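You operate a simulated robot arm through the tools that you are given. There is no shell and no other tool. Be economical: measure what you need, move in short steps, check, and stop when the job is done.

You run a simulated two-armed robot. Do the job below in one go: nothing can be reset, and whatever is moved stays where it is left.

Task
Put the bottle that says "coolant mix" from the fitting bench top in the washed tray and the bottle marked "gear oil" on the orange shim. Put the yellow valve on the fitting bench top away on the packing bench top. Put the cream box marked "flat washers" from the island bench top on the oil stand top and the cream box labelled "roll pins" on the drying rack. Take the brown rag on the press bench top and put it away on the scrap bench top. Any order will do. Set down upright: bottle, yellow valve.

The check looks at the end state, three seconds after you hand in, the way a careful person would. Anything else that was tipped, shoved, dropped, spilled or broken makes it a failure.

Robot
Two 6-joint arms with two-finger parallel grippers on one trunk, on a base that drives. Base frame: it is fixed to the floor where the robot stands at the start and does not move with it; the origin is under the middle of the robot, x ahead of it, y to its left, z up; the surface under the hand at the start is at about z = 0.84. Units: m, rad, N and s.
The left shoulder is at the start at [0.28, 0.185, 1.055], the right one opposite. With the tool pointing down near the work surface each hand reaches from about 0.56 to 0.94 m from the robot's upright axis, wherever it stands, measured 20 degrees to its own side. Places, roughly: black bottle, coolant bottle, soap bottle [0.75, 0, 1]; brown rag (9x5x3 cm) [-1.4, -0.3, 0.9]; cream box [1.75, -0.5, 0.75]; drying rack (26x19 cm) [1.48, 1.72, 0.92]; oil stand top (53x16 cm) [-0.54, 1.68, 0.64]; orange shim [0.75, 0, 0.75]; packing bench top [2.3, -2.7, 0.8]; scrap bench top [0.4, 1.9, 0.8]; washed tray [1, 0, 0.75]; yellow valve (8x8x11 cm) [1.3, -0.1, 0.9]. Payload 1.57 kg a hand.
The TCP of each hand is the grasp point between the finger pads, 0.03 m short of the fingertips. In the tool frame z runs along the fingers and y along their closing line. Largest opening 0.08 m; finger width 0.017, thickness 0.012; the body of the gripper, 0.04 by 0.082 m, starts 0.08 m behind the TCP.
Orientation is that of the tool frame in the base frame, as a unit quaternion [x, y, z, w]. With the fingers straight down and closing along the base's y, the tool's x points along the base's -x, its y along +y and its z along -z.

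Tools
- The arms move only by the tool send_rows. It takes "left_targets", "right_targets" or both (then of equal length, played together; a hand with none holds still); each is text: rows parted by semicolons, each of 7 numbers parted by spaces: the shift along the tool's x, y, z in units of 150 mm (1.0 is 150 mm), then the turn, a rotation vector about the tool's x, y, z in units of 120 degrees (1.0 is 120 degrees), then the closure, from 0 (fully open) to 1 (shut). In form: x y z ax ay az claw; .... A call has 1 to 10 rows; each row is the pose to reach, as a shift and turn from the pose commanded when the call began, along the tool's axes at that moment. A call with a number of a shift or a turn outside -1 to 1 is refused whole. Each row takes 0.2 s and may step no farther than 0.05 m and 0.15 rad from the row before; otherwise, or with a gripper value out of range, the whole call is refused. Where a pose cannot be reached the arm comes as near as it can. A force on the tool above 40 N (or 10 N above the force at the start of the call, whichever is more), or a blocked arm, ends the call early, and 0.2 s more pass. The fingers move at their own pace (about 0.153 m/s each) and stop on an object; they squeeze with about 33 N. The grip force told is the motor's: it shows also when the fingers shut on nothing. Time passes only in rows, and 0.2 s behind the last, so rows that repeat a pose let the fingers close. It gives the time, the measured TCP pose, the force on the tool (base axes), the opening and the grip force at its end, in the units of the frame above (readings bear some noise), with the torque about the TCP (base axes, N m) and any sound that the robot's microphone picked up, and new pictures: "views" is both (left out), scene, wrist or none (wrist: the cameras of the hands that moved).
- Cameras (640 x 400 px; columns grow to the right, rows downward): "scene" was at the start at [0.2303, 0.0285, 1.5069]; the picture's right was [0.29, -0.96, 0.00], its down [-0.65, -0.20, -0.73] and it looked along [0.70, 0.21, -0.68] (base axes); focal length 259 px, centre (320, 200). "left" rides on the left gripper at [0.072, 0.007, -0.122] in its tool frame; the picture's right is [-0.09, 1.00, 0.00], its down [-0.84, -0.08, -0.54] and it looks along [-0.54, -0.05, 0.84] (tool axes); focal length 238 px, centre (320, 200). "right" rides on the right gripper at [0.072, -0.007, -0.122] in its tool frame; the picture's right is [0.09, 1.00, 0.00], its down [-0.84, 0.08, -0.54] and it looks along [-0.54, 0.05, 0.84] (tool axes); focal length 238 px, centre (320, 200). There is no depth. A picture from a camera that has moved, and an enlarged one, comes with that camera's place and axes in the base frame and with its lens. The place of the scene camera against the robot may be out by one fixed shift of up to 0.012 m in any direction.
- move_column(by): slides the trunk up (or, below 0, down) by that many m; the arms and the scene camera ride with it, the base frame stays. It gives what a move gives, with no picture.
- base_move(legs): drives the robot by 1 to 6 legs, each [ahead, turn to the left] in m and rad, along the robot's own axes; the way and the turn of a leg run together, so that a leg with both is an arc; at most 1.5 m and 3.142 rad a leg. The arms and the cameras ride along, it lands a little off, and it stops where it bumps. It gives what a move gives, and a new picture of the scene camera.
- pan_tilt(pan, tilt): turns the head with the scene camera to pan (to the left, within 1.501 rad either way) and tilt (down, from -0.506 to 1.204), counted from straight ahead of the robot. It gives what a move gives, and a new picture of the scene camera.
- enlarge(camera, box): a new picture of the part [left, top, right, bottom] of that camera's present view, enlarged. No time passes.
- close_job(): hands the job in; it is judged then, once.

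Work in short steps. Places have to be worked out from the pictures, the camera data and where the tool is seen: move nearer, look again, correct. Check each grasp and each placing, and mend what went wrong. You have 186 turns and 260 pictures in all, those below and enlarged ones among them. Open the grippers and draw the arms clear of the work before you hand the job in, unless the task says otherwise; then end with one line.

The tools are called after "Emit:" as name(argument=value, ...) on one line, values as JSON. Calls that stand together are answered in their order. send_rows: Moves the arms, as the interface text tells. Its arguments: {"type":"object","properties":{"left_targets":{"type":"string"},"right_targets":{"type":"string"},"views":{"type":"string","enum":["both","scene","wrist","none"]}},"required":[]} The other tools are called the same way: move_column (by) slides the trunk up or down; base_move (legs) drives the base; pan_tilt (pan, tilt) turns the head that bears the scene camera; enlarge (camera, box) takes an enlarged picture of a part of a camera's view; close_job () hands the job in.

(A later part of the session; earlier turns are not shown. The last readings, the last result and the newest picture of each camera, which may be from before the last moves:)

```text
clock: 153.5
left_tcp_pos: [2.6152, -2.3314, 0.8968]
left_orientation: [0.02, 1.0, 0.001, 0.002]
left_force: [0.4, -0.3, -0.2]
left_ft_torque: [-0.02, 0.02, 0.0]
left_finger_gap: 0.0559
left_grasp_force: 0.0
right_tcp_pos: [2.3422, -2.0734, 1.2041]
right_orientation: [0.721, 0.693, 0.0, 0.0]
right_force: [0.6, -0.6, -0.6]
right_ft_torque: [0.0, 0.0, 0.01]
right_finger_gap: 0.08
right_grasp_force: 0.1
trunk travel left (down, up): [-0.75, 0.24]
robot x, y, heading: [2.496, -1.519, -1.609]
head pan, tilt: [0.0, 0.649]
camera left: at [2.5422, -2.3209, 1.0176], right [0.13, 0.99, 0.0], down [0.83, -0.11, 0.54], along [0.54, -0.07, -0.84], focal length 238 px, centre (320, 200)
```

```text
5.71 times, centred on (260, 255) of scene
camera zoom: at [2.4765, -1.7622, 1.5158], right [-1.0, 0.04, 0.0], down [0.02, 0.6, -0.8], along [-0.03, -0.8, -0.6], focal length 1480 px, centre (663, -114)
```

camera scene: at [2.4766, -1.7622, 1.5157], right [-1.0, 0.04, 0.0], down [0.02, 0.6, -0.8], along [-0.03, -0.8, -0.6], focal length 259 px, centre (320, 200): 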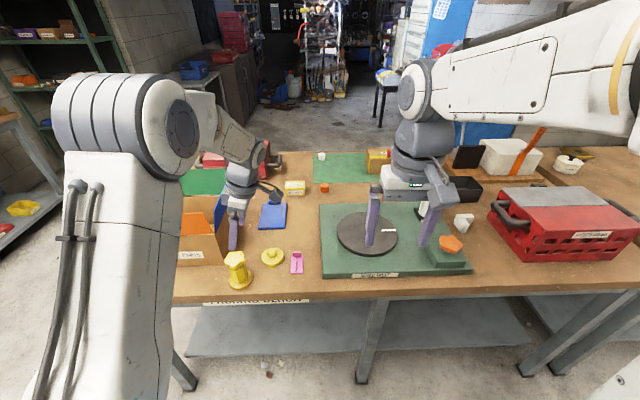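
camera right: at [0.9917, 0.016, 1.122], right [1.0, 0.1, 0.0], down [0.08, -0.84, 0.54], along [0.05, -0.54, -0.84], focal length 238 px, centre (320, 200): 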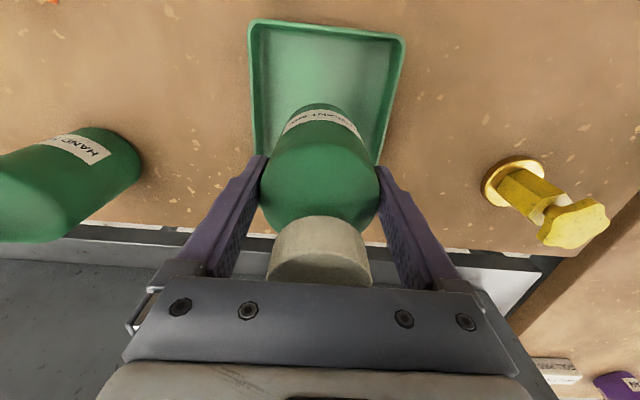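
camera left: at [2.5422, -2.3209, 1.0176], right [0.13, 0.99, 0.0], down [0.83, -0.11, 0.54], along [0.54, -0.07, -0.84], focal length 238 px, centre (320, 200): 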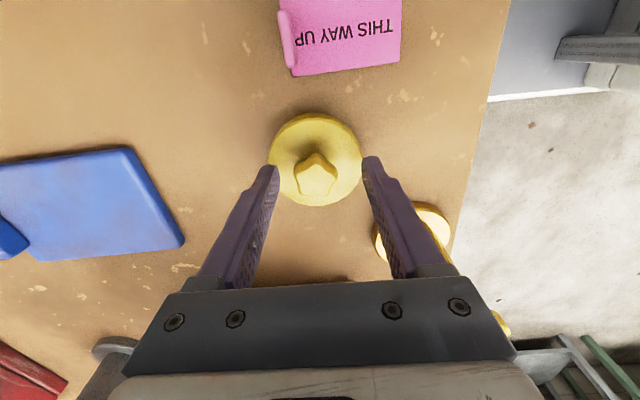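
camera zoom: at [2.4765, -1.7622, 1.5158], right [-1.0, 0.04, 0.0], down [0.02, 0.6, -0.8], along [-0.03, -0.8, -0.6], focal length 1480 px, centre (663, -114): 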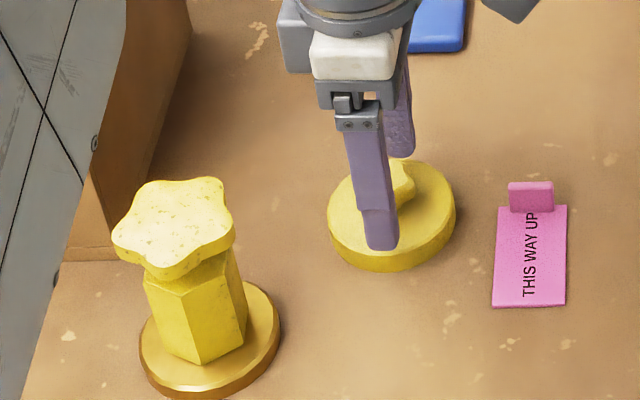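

Tips are around the star just above the disc. I close, slide it +20 mm in x and +3 mm in y, and release.

Emit:
send_rows(left_targets="0 0 0 0 0 0 0.6; 0 0 0 0 0 0 1; 0 0 0 0 0 0 1; 0 0 0 0 0 0 1", views="wrist")

```text
clock: 154.5
left_tcp_pos: [2.6133, -2.3312, 0.8966]
left_orientation: [0.02, 1.0, 0.002, 0.0]
left_force: [-0.4, 0.4, -0.5]
left_ft_torque: [-0.01, 0.04, 0.04]
left_finger_gap: 0.028
left_grasp_force: 32.9
right_tcp_pos: [2.3421, -2.0724, 1.2048]
right_orientation: [0.721, 0.693, 0.0, 0.0]
right_force: [-0.5, -1.1, 0.7]
right_ft_torque: [0.0, -0.02, 0.01]
right_finger_gap: 0.0801
right_grasp_force: 0.1
trunk travel left (down, up): [-0.75, 0.24]
robot x, y, heading: [2.496, -1.5175, -1.613]
head pan, tilt: [0.0, 0.649]
camera left: at [2.5422, -2.3208, 1.018], right [0.13, 0.99, 0.0], down [0.83, -0.11, 0.54], along [0.54, -0.07, -0.84], focal length 238 px, centre (320, 200)
```

left: 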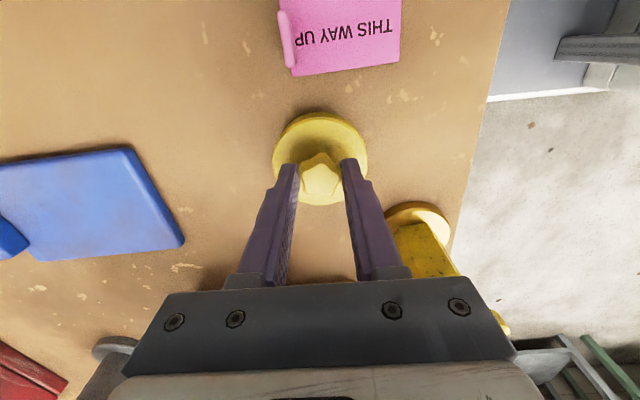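

Gripped (28 mm). I slide it 20 mm toward +x and release, then rise.

Emit:
send_rows(left_targets="-0.05 0 0 0 0 0 1; -0.1 0.003 0 0 0 0 1; -0.137 0.006 0 0 0 0 1; -0.137 0.006 0 0 0 0 1; -0.137 0.006 0 0 0 0 0.6; -0.137 0.006 0 0 0 0 0.4; -0.137 0.006 -0.2 0 0 0 0.3; -0.137 0.006 -0.5 0 0 0 0.3; -0.137 0.006 -0.8 0 0 0 0.3; -0.137 0.15 -1 0 0 0 0.3", views="wrist")

Emit:
send_rows(left_targets="0 0.3 0 0 0 0 0; 0 0.6 0 0 0 0 0; 0 0.8 -0.2 0 0 0 0; 0 1 -0.4 0 0 0 0", views="none")

Emit:
enlarge(camera="scene", box=[100, 160, 340, 310])

```text
clock: 156.7
left_tcp_pos: [2.6325, -2.3119, 1.0447]
left_orientation: [0.021, 1.0, 0.001, 0.001]
left_force: [-0.4, -0.7, -0.3]
left_ft_torque: [0.0, 0.0, -0.03]
left_finger_gap: 0.0558
left_grasp_force: 0.0
right_tcp_pos: [2.3421, -2.0752, 1.2035]
right_orientation: [0.72, 0.693, 0.0, -0.001]
right_force: [0.4, -0.6, -0.2]
right_ft_torque: [-0.01, -0.02, -0.03]
right_finger_gap: 0.0799
right_grasp_force: 0.0
trunk travel left (down, up): [-0.75, 0.24]
robot x, y, heading: [2.4967, -1.521, -1.616]
head pan, tilt: [0.0, 0.649]
camera left: at [2.5606, -2.3023, 1.1669], right [0.13, 0.99, 0.0], down [0.83, -0.11, 0.54], along [0.54, -0.07, -0.84], focal length 238 px, centre (320, 200)
```

left: 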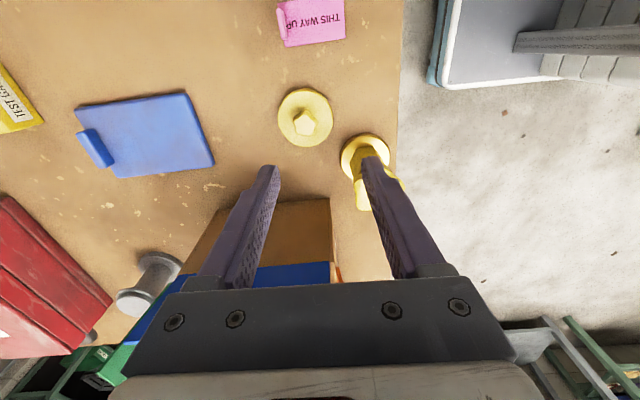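

```text
clock: 157.7
left_tcp_pos: [2.6405, -2.1573, 1.1083]
left_orientation: [0.02, 1.0, 0.002, 0.0]
left_force: [-0.3, 0.6, -0.7]
left_ft_torque: [-0.02, -0.04, 0.0]
left_finger_gap: 0.0803
left_grasp_force: 0.2
right_tcp_pos: [2.3421, -2.0736, 1.2043]
right_orientation: [0.721, 0.693, 0.001, 0.0]
right_force: [-0.1, -0.1, -0.6]
right_ft_torque: [0.02, 0.0, -0.01]
right_finger_gap: 0.0797
right_grasp_force: 0.1
trunk travel left (down, up): [-0.75, 0.24]
robot x, y, heading: [2.4964, -1.5167, -1.609]
head pan, tilt: [0.0, 0.649]
```

```text
2.67 times, centred on (220, 235) of scene
camera zoom: at [2.4765, -1.7624, 1.5157], right [-1.0, 0.04, 0.0], down [0.03, 0.6, -0.8], along [-0.03, -0.8, -0.6], focal length 691 px, centre (587, 107)
```

zoom: 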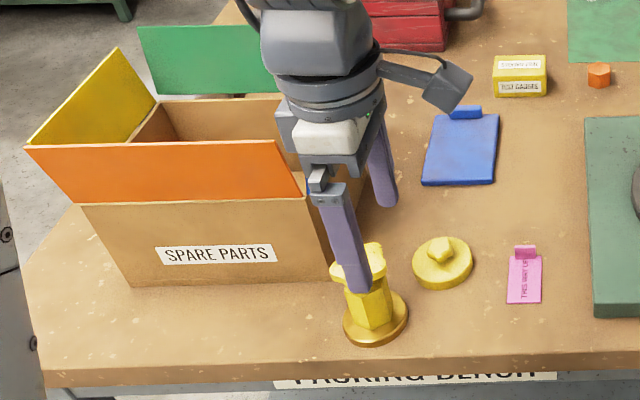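

The knob is back at its original spot relative to its neighbours, and the valve is upright. I raise the left hand and undo the yaw.

Emit:
send_rows(left_targets="0 0.1 -0.1 0 0 0.07 0; 0 0.2 -0.2 0 0 0.14 0; 0 0.3 -0.3 0 0 0.21 0; 0 0.4 -0.4 0 0 0.28 0; 0 0.5 -0.5 0 0 0.35 0; 0 0.5 -0.6 0 0 0.42 0; 0 0.5 -0.6 0 0 0.49 0; 0 0.5 -0.6 0 0 0.56 0; 0 0.5 -0.6 0 0 0.63 0; 0 0.5 -0.6 0 0 0.70 0", views="none")

Emit:
send_rows(left_targets="0 0 0 0 0 0.05 0; 0.1 0 0 0 0 0.05 0", views="none")

Emit:
base_move(legs=[[0, -1.53], [0.8, 0]])

Emit:
pan_tilt(pan=-1.2, tilt=0.5)

```text
clock: 159.9
left_tcp_pos: [2.6422, -2.0844, 1.1994]
left_orientation: [0.686, 0.728, 0.001, 0.0]
left_force: [0.7, -0.2, 0.1]
left_ft_torque: [-0.03, -0.02, -0.01]
left_finger_gap: 0.0801
left_grasp_force: 0.1
right_tcp_pos: [2.3419, -2.0735, 1.2049]
right_orientation: [0.721, 0.693, 0.001, 0.0]
right_force: [-1.0, -0.4, -0.1]
right_ft_torque: [-0.03, 0.04, 0.0]
right_finger_gap: 0.08
right_grasp_force: 0.2
trunk travel left (down, up): [-0.75, 0.24]
robot x, y, heading: [2.4962, -1.5202, -1.612]
head pan, tilt: [0.0, 0.649]
```

```text
clock: 160.5
left_tcp_pos: [2.6427, -2.0702, 1.1965]
left_orientation: [0.721, 0.693, 0.001, -0.001]
left_force: [-0.4, -0.2, 0.1]
left_ft_torque: [-0.01, 0.0, 0.01]
left_finger_gap: 0.0802
left_grasp_force: 0.0
right_tcp_pos: [2.342, -2.0739, 1.2047]
right_orientation: [0.721, 0.693, 0.001, 0.0]
right_force: [0.2, 0.0, 0.3]
right_ft_torque: [0.02, 0.0, 0.02]
right_finger_gap: 0.08
right_grasp_force: 0.1
trunk travel left (down, up): [-0.75, 0.24]
robot x, y, heading: [2.4981, -1.5168, -1.614]
head pan, tilt: [0.0, 0.649]
```

```text
clock: 168.3
left_tcp_pos: [1.1899, -1.743, 1.197]
left_orientation: [1.0, 0.018, 0.001, 0.001]
left_force: [0.0, -0.3, 0.5]
left_ft_torque: [0.03, 0.05, 0.03]
left_finger_gap: 0.0799
left_grasp_force: 0.0
right_tcp_pos: [1.1627, -1.4447, 1.2035]
right_orientation: [1.0, 0.019, 0.0, 0.0]
right_force: [0.3, 0.0, -0.1]
right_ft_torque: [0.0, 0.01, -0.03]
right_finger_gap: 0.08
right_grasp_force: 0.1
trunk travel left (down, up): [-0.75, 0.24]
robot x, y, heading: [1.7275, -1.5528, -3.106]
head pan, tilt: [0.0, 0.649]
camera scene: at [1.4708, -1.559, 1.5158], right [-0.04, 1.0, 0.0], down [0.6, 0.02, -0.8], along [-0.8, -0.03, -0.6], focal length 259 px, centre (320, 200)
```

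scene: 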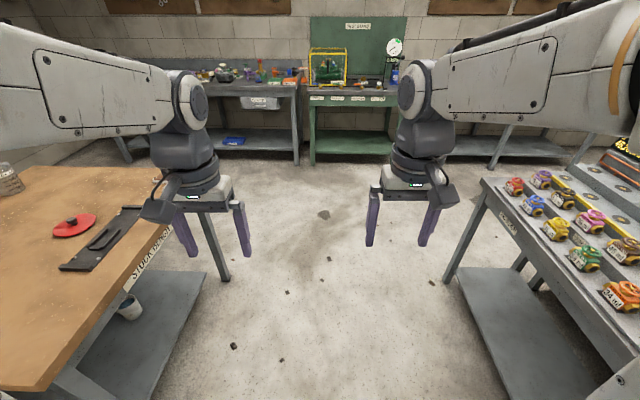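

```text
clock: 169.7
left_tcp_pos: [1.1906, -1.7431, 1.1958]
left_orientation: [1.0, 0.02, 0.001, 0.0]
left_force: [0.8, 0.2, 0.7]
left_ft_torque: [0.03, 0.04, -0.02]
left_finger_gap: 0.0798
left_grasp_force: 0.1
right_tcp_pos: [1.1616, -1.4446, 1.204]
right_orientation: [1.0, 0.019, 0.001, 0.001]
right_force: [-0.3, 0.0, 0.4]
right_ft_torque: [0.0, -0.02, 0.01]
right_finger_gap: 0.0799
right_grasp_force: 0.0
trunk travel left (down, up): [-0.75, 0.24]
robot x, y, heading: [1.7259, -1.5543, -3.101]
head pan, tilt: [-1.201, 0.499]
camera scene: at [1.5213, -1.4723, 1.5291], right [0.92, 0.4, 0.0], down [0.19, -0.44, -0.88], along [-0.35, 0.81, -0.48], focal length 259 px, centre (320, 200)
```

scene: 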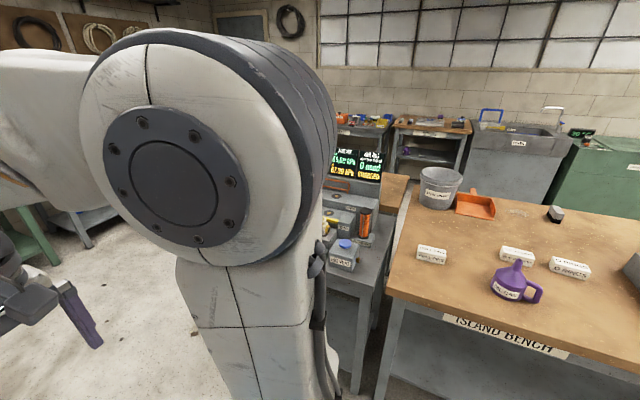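

Three cream boxes stand on the island. I read their labels and turn to face the island.

Emit:
enlarge(camera="scene", box=[400, 220, 610, 310])

Emit:
base_move(legs=[[0, -1.61]])

Emit:
pan_tilt(pan=0, tilt=0.7)

```text
3.05 times, centred on (505, 265) of scene
camera zoom: at [1.5213, -1.4723, 1.5291], right [0.92, 0.4, 0.0], down [0.19, -0.44, -0.88], along [-0.35, 0.81, -0.48], focal length 789 px, centre (-244, 2)
```

zoom: 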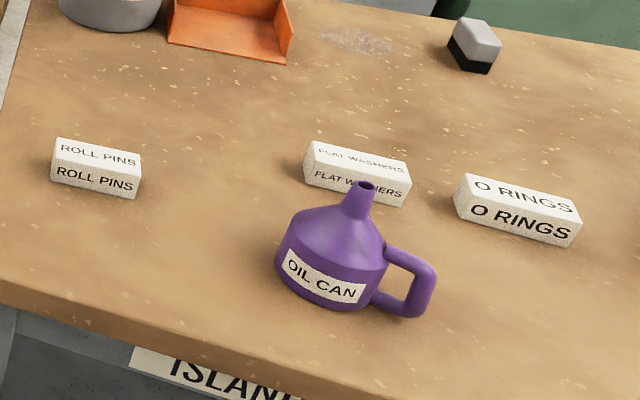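

```text
clock: 174.0
left_tcp_pos: [1.5691, -1.0078, 1.1966]
left_orientation: [-0.699, 0.715, 0.0, -0.001]
left_force: [-0.2, -0.1, 0.4]
left_ft_torque: [-0.03, -0.01, -0.02]
left_finger_gap: 0.08
left_grasp_force: 0.0
right_tcp_pos: [1.8701, -0.9984, 1.2047]
right_orientation: [-0.699, 0.715, 0.0, 0.0]
right_force: [-1.1, -0.1, 0.0]
right_ft_torque: [-0.04, 0.02, 0.02]
right_finger_gap: 0.08
right_grasp_force: 0.0
trunk travel left (down, up): [-0.75, 0.24]
robot x, y, heading: [1.7265, -1.556, 1.548]
head pan, tilt: [-1.201, 0.499]
camera scene: at [1.8066, -1.3589, 1.5292], right [0.34, -0.94, 0.0], down [-0.45, -0.16, -0.88], along [0.83, 0.3, -0.48], focal length 259 px, centre (320, 200)
```

scene: 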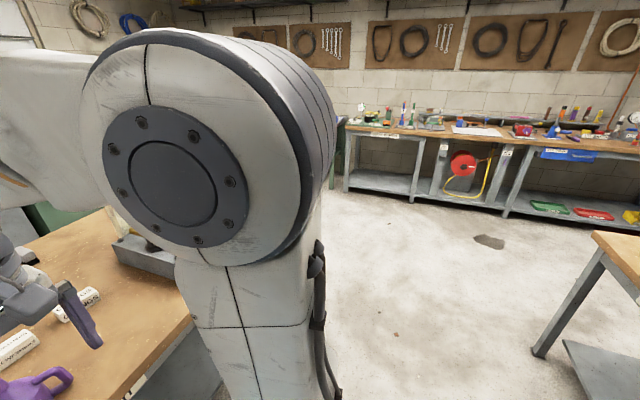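

```text
clock: 175.4
left_tcp_pos: [1.5696, -1.0066, 1.1959]
left_orientation: [-0.699, 0.715, 0.001, -0.001]
left_force: [0.3, -0.8, -0.4]
left_ft_torque: [-0.01, 0.0, -0.02]
left_finger_gap: 0.0797
left_grasp_force: 0.0
right_tcp_pos: [1.8696, -0.9967, 1.2052]
right_orientation: [-0.699, 0.715, 0.0, 0.0]
right_force: [0.7, 0.5, 0.1]
right_ft_torque: [-0.03, -0.01, 0.01]
right_finger_gap: 0.0798
right_grasp_force: 0.2
trunk travel left (down, up): [-0.75, 0.24]
robot x, y, heading: [1.7283, -1.5569, 1.55]
head pan, tilt: [0.0, 0.7]
camera scene: at [1.7231, -1.3049, 1.5114], right [1.0, -0.02, 0.0], down [-0.02, -0.64, -0.77], along [0.02, 0.76, -0.64], focal length 259 px, centre (320, 200)
```

scene: 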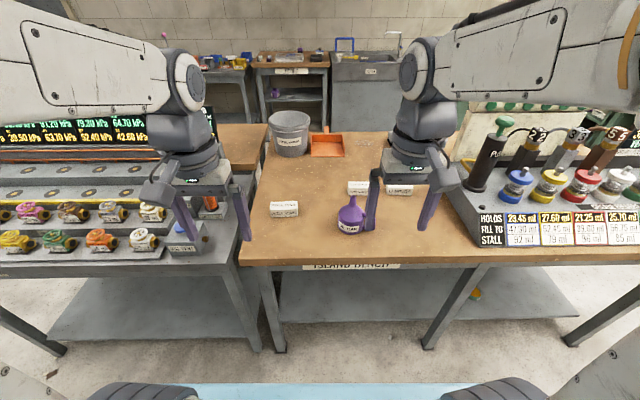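

Left box reads ROLL PINS (~(1.61, -0.59)), the middle one FLAT WASHERS (~(1.90, -0.46)). I drive 0.2 m closer.

Emit:
base_move(legs=[[0.2, 0.02]])

Emit:
send_rows(left_targets="0 0 0 0 0 -0.07 0; 0 0 0 0 0 -0.14 0; 0 0 0 0 0 -0.21 0; 0 0 0 0 0 -0.28 0; 0 0 0 0 0 -0.35 0; 0 0 0 0 0 -0.42 0; 0 0 0 0 0 -0.49 0; 0 0 0 0 0 -0.56 0; 0 0 0 0 0 -0.63 0; 0 0 0 0 0 -0.70 0", right_targets="0 0 0 0 0 0.07 0; 0 0 0 0 0 0.14 0; 0 0 0 0 0 0.21 0; 0 0 0 0 0 0.28 0; 0 0 0 0 0 0.35 0; 0 0 0 0 0 0.42 0; 0 0 0 0 0 0.49 0; 0 0 0 0 0 0.56 0; 0 0 0 0 0 0.63 0; 0 0 0 0 0 0.70 0", views="both")

```text
clock: 177.0
left_tcp_pos: [1.5589, -0.8093, 1.1975]
left_orientation: [0.708, -0.706, 0.001, 0.001]
left_force: [-0.2, -0.9, -0.9]
left_ft_torque: [0.01, -0.01, 0.02]
left_finger_gap: 0.0798
left_grasp_force: 0.0
right_tcp_pos: [1.858, -0.7928, 1.2048]
right_orientation: [0.708, -0.707, 0.0, 0.0]
right_force: [0.0, 1.4, 0.4]
right_ft_torque: [0.04, 0.0, -0.01]
right_finger_gap: 0.0801
right_grasp_force: 0.1
trunk travel left (down, up): [-0.75, 0.24]
robot x, y, heading: [1.7294, -1.3476, 1.572]
head pan, tilt: [0.0, 0.7]
camera scene: at [1.7195, -1.103, 1.5115], right [1.0, 0.0, 0.0], down [0.0, -0.64, -0.77], along [0.0, 0.77, -0.64], focal length 259 px, centre (320, 200)
```

scene: 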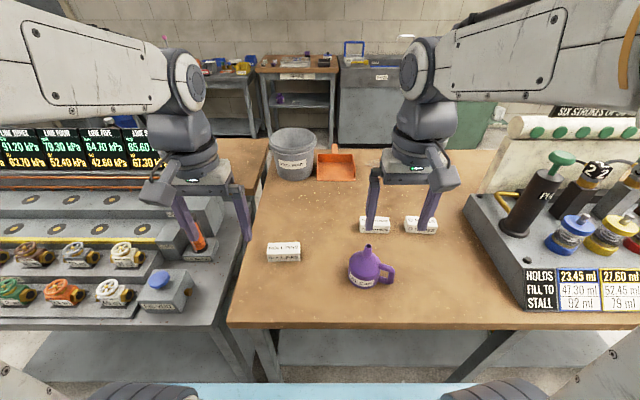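

```text
clock: 179.2
left_tcp_pos: [1.5593, -0.8103, 1.1971]
left_orientation: [0.999, -0.051, -0.001, 0.002]
left_force: [0.1, -0.7, -0.1]
left_ft_torque: [0.02, 0.0, -0.03]
left_finger_gap: 0.0798
left_grasp_force: 0.1
right_tcp_pos: [1.8593, -0.7934, 1.2038]
right_orientation: [-0.051, 0.999, 0.001, 0.0]
right_force: [0.6, -0.8, 0.0]
right_ft_torque: [-0.06, -0.01, -0.01]
right_finger_gap: 0.0801
right_grasp_force: 0.1
trunk travel left (down, up): [-0.75, 0.24]
robot x, y, heading: [1.7313, -1.3529, 1.57]
head pan, tilt: [0.0, 0.7]
camera scene: at [1.7195, -1.1026, 1.5114], right [1.0, 0.0, 0.0], down [0.0, -0.64, -0.76], along [0.0, 0.76, -0.64], focal length 259 px, centre (320, 200)
camera right: at [1.7876, -0.8058, 1.3253], right [-0.19, 0.98, 0.0], down [0.82, 0.16, 0.54], along [0.53, 0.11, -0.84], focal length 238 px, centre (320, 200)
camera left: at [1.6298, -0.8225, 1.3175], right [-0.19, -0.98, 0.0], down [-0.82, 0.16, 0.54], along [-0.53, 0.1, -0.84], focal length 238 px, centre (320, 200)
```

scene: 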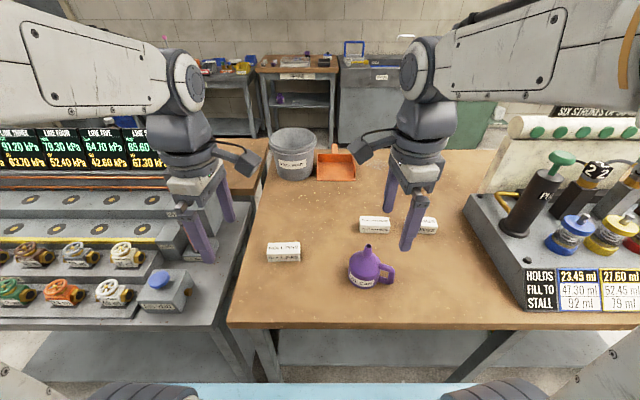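
right: 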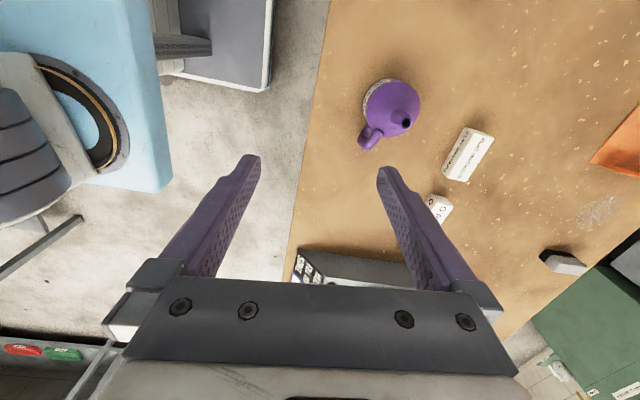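
left: 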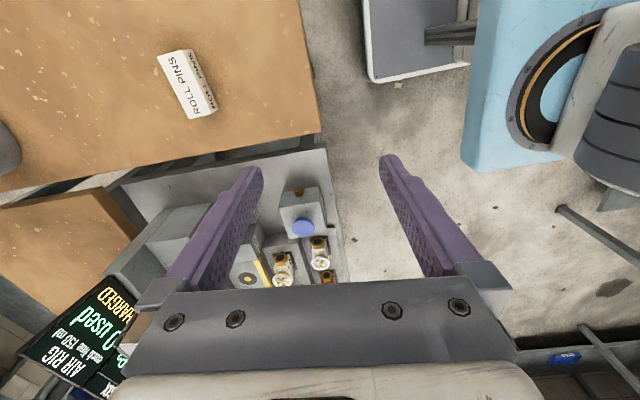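

Both hands are yawed. I enlarge the scene to measure the boxes' orientation.

Emit:
enlarge(camera="scene", box=[250, 200, 450, 300])

```text
3.20 times, centred on (350, 250) of scene
camera zoom: at [1.7195, -1.1026, 1.5114], right [1.0, 0.0, 0.0], down [0.0, -0.64, -0.76], along [0.0, 0.76, -0.64], focal length 829 px, centre (224, 40)
```

zoom: 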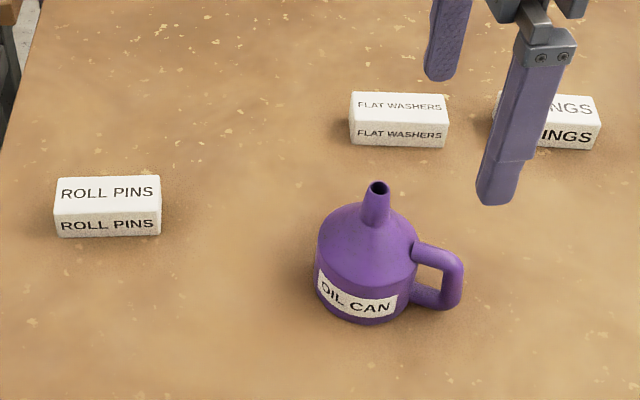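

Roll pins: centre (1.606, -0.581), top z≈0.877; flat washers: (1.908, -0.462). I bring both hands over the boxes at height, aligned with them.

Emit:
send_rows(left_targets="0.03 -0.2 0 0 0 -0.04 0; 0.06 -0.4 0 0 0 -0.083 0; 0.1 -0.6 0 0 0 -0.083 0; 0.12 -0.8 0 0 0 -0.083 0", right_targets="-0.07 0.28 0 0 0 0.03 0; -0.14 0.56 0 0 0 0.062 0; -0.21 0.8 0 0 0 0.062 0; -0.25 1 0 0 0 0.062 0", views="none")

```text
clock: 180.2
left_tcp_pos: [1.5905, -0.6916, 1.1952]
left_orientation: [0.999, 0.036, -0.001, 0.001]
left_force: [-1.1, -0.6, 0.0]
left_ft_torque: [-0.01, 0.01, -0.02]
left_finger_gap: 0.0798
left_grasp_force: 0.0
right_tcp_pos: [1.8793, -0.6404, 1.2056]
right_orientation: [0.012, 1.0, 0.0, 0.001]
right_force: [-0.6, 0.0, 0.5]
right_ft_torque: [0.02, 0.0, 0.0]
right_finger_gap: 0.0797
right_grasp_force: 0.1
trunk travel left (down, up): [-0.75, 0.24]
robot x, y, heading: [1.7269, -1.3536, 1.573]
head pan, tilt: [0.0, 0.7]
```

Continuing to above the boxes, lowering the left a bit.

Emit:
send_rows(left_targets="0.04 -0.2 0 0 0 0 0; 0.08 -0.4 0.1 0 0 0 0; 0.12 -0.6 0.2 0 0 0 0; 0.156 -0.728 0.4 0 0 0 0; 0.156 -0.728 0.6 0 0 0 0", right_targets="-0.04 0.25 0 0 0 0 0; -0.08 0.5 0 0 0 0 0; -0.12 0.75 0 0 0 0 0; -0.16 0.95 0 0 0 0 0; -0.163 0.99 0 0 0 0 0", views="none")

Emit:
send_rows(left_targets="0 0 0.1 0 0 0 0; 0 0 0.1 0 0 0 0; 0 0 0.1 0 0 0 0; 0 0 0.1 0 0 0 0", right_targets="0 0.1 0.1 0 0 0 0; 0 0.2 0.3 0 0 0 0; 0 0.2 0.6 0 0 0 0; 0 0.2 0.7 0 0 0 0", views="both")

```text
clock: 181.4
left_tcp_pos: [1.6061, -0.5815, 1.1032]
left_orientation: [0.999, 0.035, -0.001, 0.002]
left_force: [0.1, -0.7, 0.8]
left_ft_torque: [-0.02, 0.02, -0.01]
left_finger_gap: 0.08
left_grasp_force: 0.1
right_tcp_pos: [1.9075, -0.5081, 1.1963]
right_orientation: [0.013, 1.0, -0.001, 0.0]
right_force: [0.5, 0.3, -0.2]
right_ft_torque: [-0.02, -0.04, 0.04]
right_finger_gap: 0.0801
right_grasp_force: 0.1
right hand out of reach, approached as far as the arm can: row 4, 5
trunk travel left (down, up): [-0.75, 0.24]
robot x, y, heading: [1.7266, -1.3514, 1.572]
head pan, tilt: [0.0, 0.7]
```

```text
clock: 182.4
left_tcp_pos: [1.6054, -0.5816, 1.089]
left_orientation: [0.999, 0.035, -0.001, 0.001]
left_force: [0.9, 0.1, 0.1]
left_ft_torque: [0.01, 0.02, 0.0]
left_finger_gap: 0.0801
left_grasp_force: 0.1
right_tcp_pos: [1.9111, -0.4775, 1.09]
right_orientation: [0.011, 1.0, 0.0, 0.0]
right_force: [0.3, 0.6, 0.8]
right_ft_torque: [-0.01, 0.0, 0.01]
right_finger_gap: 0.0798
right_grasp_force: 0.1
right hand out of reach, approached as far as the arm can: row 1, 2
trunk travel left (down, up): [-0.75, 0.24]
robot x, y, heading: [1.7279, -1.3515, 1.571]
head pan, tilt: [0.0, 0.7]
camera scene: at [1.7196, -1.1022, 1.5114], right [1.0, 0.0, 0.0], down [0.0, -0.64, -0.76], along [0.0, 0.76, -0.64], focal length 259 px, centre (320, 200)
camera right: at [1.8379, -0.4819, 1.2102], right [-0.07, 1.0, 0.0], down [0.84, 0.06, 0.54], along [0.54, 0.04, -0.84], focal length 238 px, centre (320, 200)
camera left: at [1.679, -0.5825, 1.2104], right [-0.02, -1.0, 0.0], down [-0.84, 0.02, 0.54], along [-0.54, 0.01, -0.84], focal length 238 px, centre (320, 200)
```

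scene: 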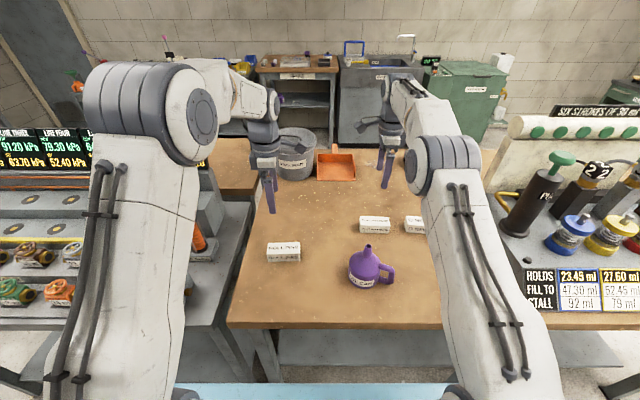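
right: 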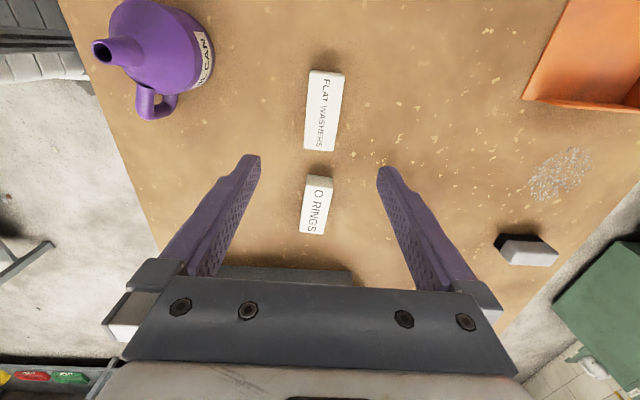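
left: 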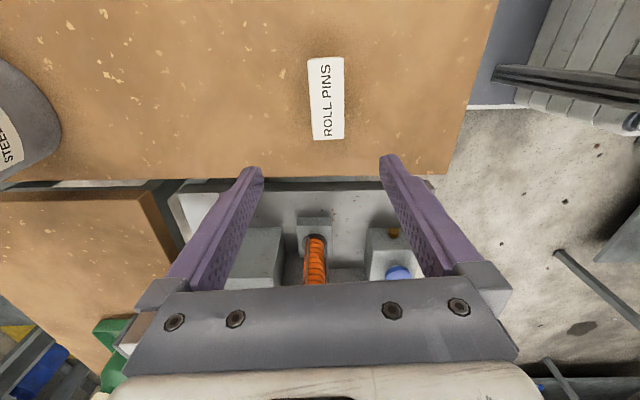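

Wrist views refine: roll pins at (1.620, -0.591), flat washers at (1.909, -0.472). I correct and descend halfway.

Emit:
send_rows(left_targets="0.05 0.04 0.15 0 0 0 0; 0.093 0.069 0.35 0 0 0 0; 0.093 0.069 0.6 0 0 0 0; 0.093 0.069 0.85 0 0 0 0; 0.093 0.069 0.85 0 0 0 0", right_targets="0.01 0.02 0.15 0 0 0 0; 0.017 0.035 0.35 0 0 0 0; 0.017 0.035 0.6 0 0 0 0; 0.017 0.035 0.85 0 0 0 0; 0.017 0.035 0.85 0 0 0 0", views="wrist")

```text
clock: 183.6
left_tcp_pos: [1.6191, -0.5899, 0.9616]
left_orientation: [0.999, 0.035, 0.0, 0.001]
left_force: [1.0, 0.2, 0.6]
left_ft_torque: [-0.03, 0.0, 0.0]
left_finger_gap: 0.0799
left_grasp_force: 0.1
right_tcp_pos: [1.9087, -0.4694, 0.9594]
right_orientation: [0.011, 1.0, 0.001, -0.001]
right_force: [0.7, 1.1, 0.2]
right_ft_torque: [0.0, 0.01, 0.04]
right_finger_gap: 0.08
right_grasp_force: 0.1
trunk travel left (down, up): [-0.75, 0.24]
robot x, y, heading: [1.7321, -1.3517, 1.572]
head pan, tilt: [0.0, 0.7]
camera right: at [1.8364, -0.4745, 1.0802], right [-0.07, 1.0, 0.0], down [0.84, 0.06, 0.54], along [0.54, 0.04, -0.84], focal length 238 px, centre (320, 200)
camera left: at [1.6914, -0.5902, 1.0837], right [-0.02, -1.0, 0.0], down [-0.84, 0.02, 0.54], along [-0.54, 0.01, -0.84], focal length 238 px, centre (320, 200)
```

right: 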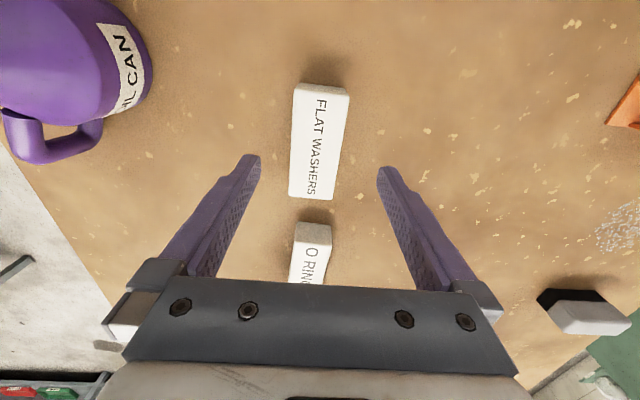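
left: 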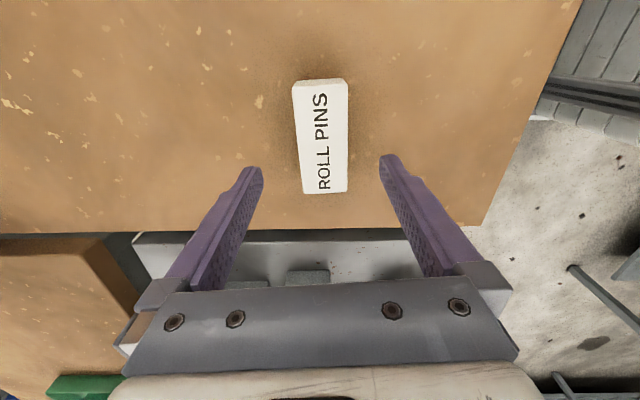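

Both boxes are centred. I descend to TCP z≈0.878 with both hands.

Emit:
send_rows(left_targets="0.02 0 0.2 0 0 0 0; 0.02 0 0.4 0 0 0 0; 0.02 0 0.55 0 0 0 0; 0.02 0 0.55 0 0 0 0", right_targets="0.01 0 0.2 0 0 0 0; 0.01 0 0.4 0 0 0 0; 0.01 0 0.535 0 0 0 0; 0.01 0 0.535 0 0 0 0", views="wrist")

```text
clock: 184.6
left_tcp_pos: [1.6225, -0.5888, 0.883]
left_orientation: [0.999, 0.035, -0.001, 0.001]
left_force: [0.2, -0.2, -0.2]
left_ft_torque: [-0.02, 0.01, 0.06]
left_finger_gap: 0.08
left_grasp_force: 0.0
right_tcp_pos: [1.9043, -0.4689, 0.8821]
right_orientation: [0.011, 1.0, 0.0, 0.0]
right_force: [0.1, 1.1, -0.2]
right_ft_torque: [-0.01, -0.03, -0.01]
right_finger_gap: 0.0802
right_grasp_force: 0.0
trunk travel left (down, up): [-0.75, 0.24]
robot x, y, heading: [1.7267, -1.351, 1.571]
head pan, tilt: [0.0, 0.7]
camera right: at [1.8325, -0.4738, 1.0024], right [-0.07, 1.0, 0.0], down [0.84, 0.06, 0.54], along [0.54, 0.04, -0.84], focal length 238 px, centre (320, 200)
camera left: at [1.6944, -0.59, 1.0036], right [-0.02, -1.0, 0.0], down [-0.84, 0.02, 0.54], along [-0.54, 0.01, -0.84], focal length 238 px, centre (320, 200)
```

right: 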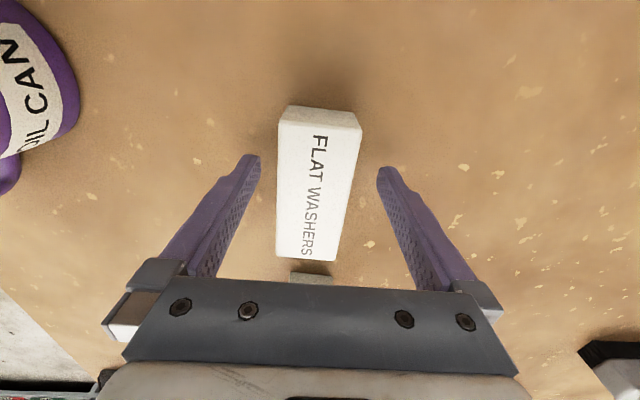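
left: 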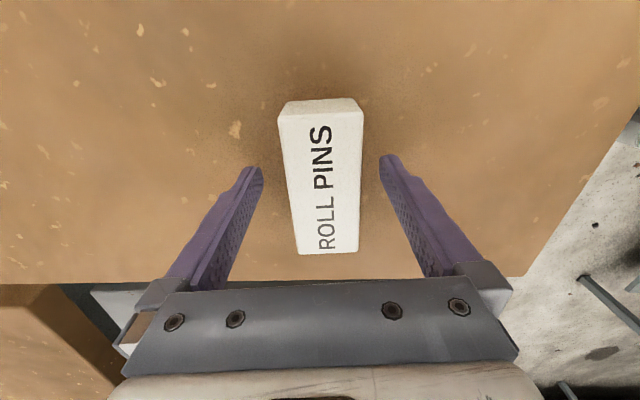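

Well straddled. I lower 4 mm, close both, and lift slowly.

Emit:
send_rows(left_targets="0 0 0.03 0 0 0 0; 0 0 0.03 0 0 0 0.4; 0 0 0.03 0 0 0 0.8; 0 0 0.03 0 0 0 1; 0 0 0.03 0 0 0 1; 0 0 0.03 0 0 0 1", right_targets="0 0 0.03 0 0 0 0; 0 0 0.03 0 0 0 0.4; 0 0 0.03 0 0 0 0.8; 0 0 0.03 0 0 0 1; 0 0 0.03 0 0 0 1; 0 0 0.03 0 0 0 1", views="none")

Emit:
send_rows(left_targets="0 0 -0.05 0 0 0 1; 0 0 -0.15 0 0 0 1; 0 0 -0.3 0 0 0 1; 0 0 -0.5 0 0 0 1; 0 0 -0.7 0 0 0 1; 0 0 -0.9 0 0 0 1", right_targets="0 0 -0.05 0 0 0 1; 0 0 -0.15 0 0 0 1; 0 0 -0.3 0 0 0 1; 0 0 -0.5 0 0 0 1; 0 0 -0.7 0 0 0 1; 0 0 -0.9 0 0 0 1", views="both")

```text
clock: 186.0
left_tcp_pos: [1.6214, -0.5904, 0.8778]
left_orientation: [0.999, 0.035, -0.001, 0.001]
left_force: [1.0, 0.0, 0.4]
left_ft_torque: [0.06, 0.0, -0.02]
left_finger_gap: 0.0442
left_grasp_force: 33.3
right_tcp_pos: [1.9046, -0.471, 0.8778]
right_orientation: [0.011, 1.0, -0.001, 0.0]
right_force: [1.2, -0.4, 0.8]
right_ft_torque: [0.05, 0.03, -0.03]
right_finger_gap: 0.0442
right_grasp_force: 32.8
trunk travel left (down, up): [-0.75, 0.24]
robot x, y, heading: [1.7257, -1.3516, 1.572]
head pan, tilt: [0.0, 0.7]
```

```text
clock: 187.4
left_tcp_pos: [1.6231, -0.5894, 1.0122]
left_orientation: [0.999, 0.035, -0.001, 0.002]
left_force: [-0.3, 0.0, -0.9]
left_ft_torque: [-0.02, -0.03, 0.0]
left_finger_gap: 0.0447
left_grasp_force: 33.7
right_tcp_pos: [1.9079, -0.4721, 1.0151]
right_orientation: [0.011, 1.0, -0.001, 0.0]
right_force: [0.2, 0.1, -1.2]
right_ft_torque: [-0.03, 0.03, 0.02]
right_finger_gap: 0.0443
right_grasp_force: 32.8
trunk travel left (down, up): [-0.75, 0.24]
robot x, y, heading: [1.7265, -1.3536, 1.571]
head pan, tilt: [0.0, 0.7]
camera scene: at [1.7195, -1.1023, 1.5113], right [1.0, 0.0, 0.0], down [0.0, -0.64, -0.76], along [0.0, 0.76, -0.64], focal length 259 px, centre (320, 200)
camera right: at [1.8355, -0.4764, 1.1354], right [-0.07, 1.0, 0.0], down [0.84, 0.06, 0.54], along [0.54, 0.04, -0.84], focal length 238 px, centre (320, 200)
camera left: at [1.6941, -0.59, 1.1331], right [-0.02, -1.0, 0.0], down [-0.84, 0.02, 0.54], along [-0.54, 0.01, -0.84], focal length 238 px, centre (320, 200)
```

scene: 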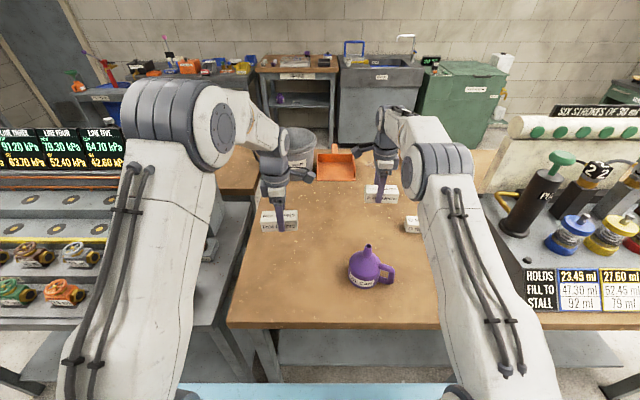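
right: 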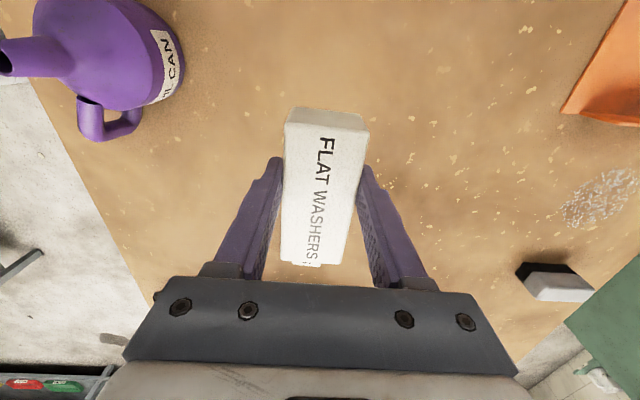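
left: 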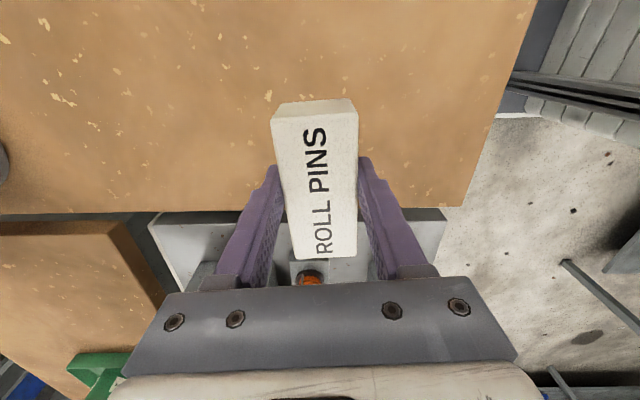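

Both boxes are held. I raise and draw the arms back over the robot side.

Emit:
send_rows(left_targets="0 0.05 -0.25 0 0 0 1; 0 0.15 -0.5 0 0 0 1; 0 0.3 -0.75 0 0 0 1; 0 0.5 -0.95 0 0 0 1; 0 0.75 -1 0 0 0 1; 0 1 -1 0 0 0 1", right_targets="0 -0.05 -0.25 0 0 0 1; 0 -0.15 -0.5 0 0 0 1; 0 -0.3 -0.75 0 0 0 1; 0 -0.5 -0.95 0 0 0 1; 0 -0.75 -1 0 0 0 1; 0 -1 -1 0 0 0 1", views="none")

Emit:
send_rows(left_targets="0 0.25 0 0 0 0 1; 0 0.5 0 0 0 0 1; 0 0.6 0 0 0 0 1; 0 0.6 0 0 0 0 1", right_targets="0 -0.25 0 0 0 0 1; 0 -0.5 0 0 0 0 1; 0 -0.75 0 0 0 0 1; 0 -0.95 0 0 0 0 1", views="none")

Emit:
base_move(legs=[[-0.2, 0]])

```text
clock: 188.8
left_tcp_pos: [1.6354, -0.7385, 1.1616]
left_orientation: [0.999, 0.034, 0.0, 0.001]
left_force: [-0.7, 0.9, -1.9]
left_ft_torque: [-0.04, 0.01, 0.02]
left_finger_gap: 0.0443
left_grasp_force: 33.0
right_tcp_pos: [1.9006, -0.6227, 1.1647]
right_orientation: [0.011, 1.0, 0.001, 0.0]
right_force: [-0.1, 1.0, -0.6]
right_ft_torque: [-0.01, 0.02, 0.02]
right_finger_gap: 0.0444
right_grasp_force: 33.6
trunk travel left (down, up): [-0.75, 0.24]
robot x, y, heading: [1.7288, -1.3545, 1.573]
head pan, tilt: [0.0, 0.7]
```

```text
clock: 189.8
left_tcp_pos: [1.6396, -0.829, 1.1613]
left_orientation: [0.999, 0.036, -0.001, 0.002]
left_force: [-0.3, 0.6, -1.2]
left_ft_torque: [-0.01, 0.01, 0.0]
left_finger_gap: 0.0444
left_grasp_force: 33.3
right_tcp_pos: [1.8972, -0.7673, 1.1655]
right_orientation: [0.011, 1.0, 0.0, -0.001]
right_force: [0.0, -0.1, -0.6]
right_ft_torque: [-0.01, 0.02, 0.01]
right_finger_gap: 0.0442
right_grasp_force: 32.9
trunk travel left (down, up): [-0.75, 0.24]
robot x, y, heading: [1.7278, -1.3542, 1.568]
head pan, tilt: [0.0, 0.7]
```

```text
clock: 191.4
left_tcp_pos: [1.6385, -1.0271, 1.16]
left_orientation: [0.999, 0.036, -0.001, 0.001]
left_force: [0.2, -0.3, -1.1]
left_ft_torque: [0.02, 0.02, 0.03]
left_finger_gap: 0.0444
left_grasp_force: 32.7
right_tcp_pos: [1.8962, -0.9639, 1.1654]
right_orientation: [0.01, 1.0, 0.001, -0.001]
right_force: [0.3, 0.4, -1.6]
right_ft_torque: [-0.02, -0.01, 0.02]
right_finger_gap: 0.0441
right_grasp_force: 32.9
trunk travel left (down, up): [-0.75, 0.24]
robot x, y, heading: [1.7281, -1.5497, 1.579]
head pan, tilt: [0.0, 0.7]
camera scene: at [1.7191, -1.3, 1.5114], right [1.0, 0.0, 0.0], down [0.0, -0.64, -0.76], along [0.0, 0.76, -0.64], focal length 259 px, centre (320, 200)
```

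scene: 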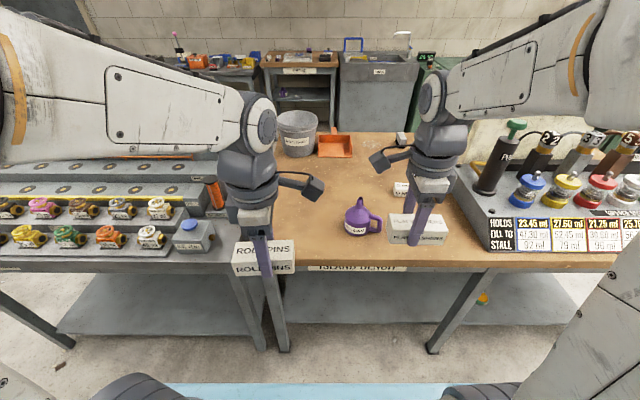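

I take the west corridor: turn left, drive west, then look north.

Emit:
base_move(legs=[[0, 1.563], [1.5, 0], [0.65, 0]])

Emit:
pan_tilt(pan=-0.9, tilt=0.5)

```text
clock: 205.8
left_tcp_pos: [-0.924, -1.6546, 1.1609]
left_orientation: [0.676, 0.737, 0.0, 0.001]
left_force: [0.2, 0.3, -0.9]
left_ft_torque: [0.01, 0.01, 0.02]
left_finger_gap: 0.0447
left_grasp_force: 33.1
right_tcp_pos: [-0.9896, -1.3964, 1.1651]
right_orientation: [-0.704, 0.71, 0.0, 0.0]
right_force: [0.2, 0.6, -0.6]
right_ft_torque: [0.01, 0.02, 0.0]
right_finger_gap: 0.0445
right_grasp_force: 32.8
trunk travel left (down, up): [-0.75, 0.24]
robot x, y, heading: [-0.4008, -1.5585, -3.127]
head pan, tilt: [0.0, 0.7]
camera scene: at [-0.6563, -1.5563, 1.5115], right [-0.02, 1.0, 0.0], down [0.64, 0.01, -0.76], along [-0.76, -0.01, -0.64], focal length 259 px, centre (320, 200)
```

scene: 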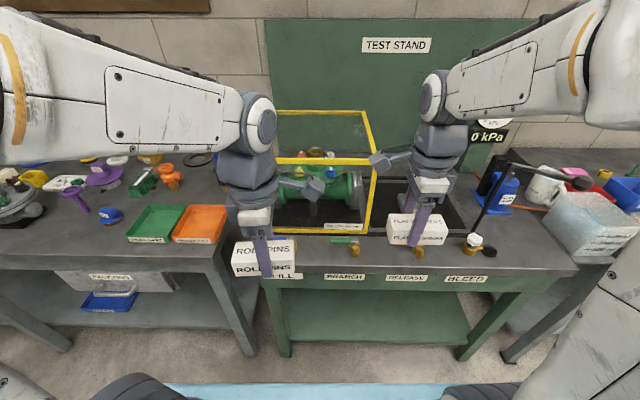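

```text
clock: 206.9
left_tcp_pos: [-0.9228, -1.6542, 1.1608]
left_orientation: [0.676, 0.737, -0.001, 0.002]
left_force: [-0.5, 0.6, -1.1]
left_ft_torque: [0.01, 0.01, 0.02]
left_finger_gap: 0.0443
left_grasp_force: 33.1
right_tcp_pos: [-0.9909, -1.3969, 1.1657]
right_orientation: [-0.704, 0.71, 0.0, 0.0]
right_force: [-0.9, -0.1, -0.6]
right_ft_torque: [0.01, 0.04, 0.01]
right_finger_gap: 0.0444
right_grasp_force: 33.2
trunk travel left (down, up): [-0.75, 0.24]
robot x, y, heading: [-0.4028, -1.5584, -3.125]
head pan, tilt: [-0.901, 0.499]
camera scene: at [-0.6292, -1.4847, 1.5291], right [0.77, 0.63, 0.0], down [0.3, -0.37, -0.88], along [-0.56, 0.68, -0.48], focal length 259 px, centre (320, 200)
```

scene: 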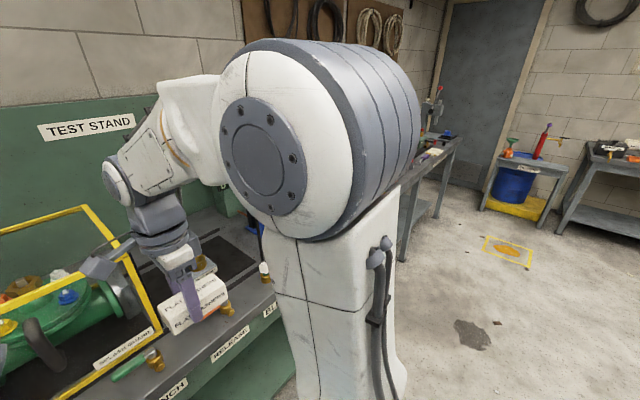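

The stain in the taped square is flat; I'll still avoid it. I back off the test stand, turn north and drive up to about y=0.5, then look at the oil stand.

Emit:
base_move(legs=[[-0.25, 0], [0, -1.587], [1.4, 0], [0.6, 0]])

Emit:
pan_tilt(pan=0.2, tilt=0.45)

```text
clock: 222.1
left_tcp_pos: [-0.2356, 0.9458, 1.1616]
left_orientation: [0.999, 0.032, -0.001, 0.002]
left_force: [-0.1, 0.2, 0.0]
left_ft_torque: [0.02, -0.01, 0.0]
left_finger_gap: 0.0441
left_grasp_force: 33.3
right_tcp_pos: [0.0226, 1.0055, 1.1665]
right_orientation: [0.016, 1.0, 0.001, 0.0]
right_force: [-1.0, -0.2, -1.4]
right_ft_torque: [0.01, -0.06, -0.03]
right_finger_gap: 0.0444
right_grasp_force: 33.0
trunk travel left (down, up): [-0.75, 0.24]
robot x, y, heading: [-0.1474, 0.424, 1.567]
head pan, tilt: [-0.901, 0.499]
camera scene: at [-0.087, 0.6421, 1.5292], right [0.62, -0.79, 0.0], down [-0.38, -0.29, -0.88], along [0.69, 0.54, -0.48], focal length 259 px, centre (320, 200)
```

scene: 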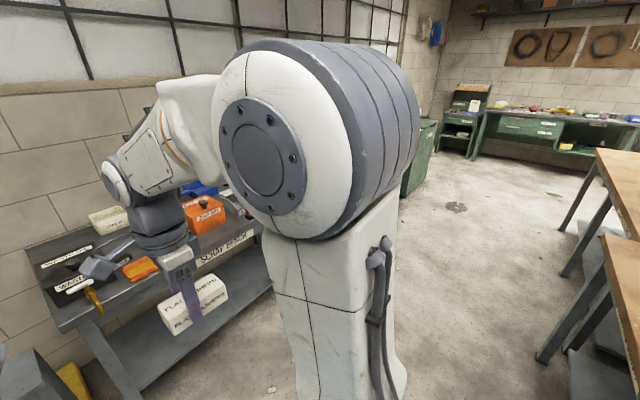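

```text
clock: 223.4
left_tcp_pos: [-0.2368, 0.945, 1.1601]
left_orientation: [1.0, 0.031, -0.001, 0.001]
left_force: [-0.1, -0.6, -1.9]
left_ft_torque: [0.0, 0.02, -0.01]
left_finger_gap: 0.0442
left_grasp_force: 32.9
right_tcp_pos: [0.023, 1.0067, 1.1665]
right_orientation: [0.016, 1.0, 0.0, 0.001]
right_force: [0.0, -0.3, -0.6]
right_ft_torque: [0.02, 0.02, -0.01]
right_finger_gap: 0.0442
right_grasp_force: 32.9
trunk travel left (down, up): [-0.75, 0.24]
robot x, y, heading: [-0.151, 0.4205, 1.568]
head pan, tilt: [0.201, 0.45]
camera scene: at [-0.1764, 0.6766, 1.5336], right [0.98, 0.19, 0.0], down [0.08, -0.43, -0.9], along [-0.17, 0.88, -0.44], focal length 259 px, centre (320, 200)
```

scene: 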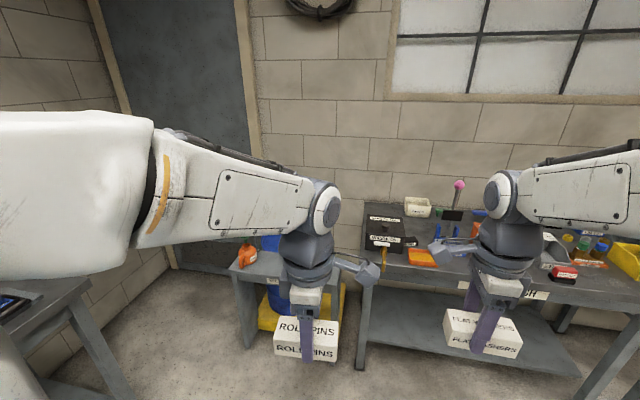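

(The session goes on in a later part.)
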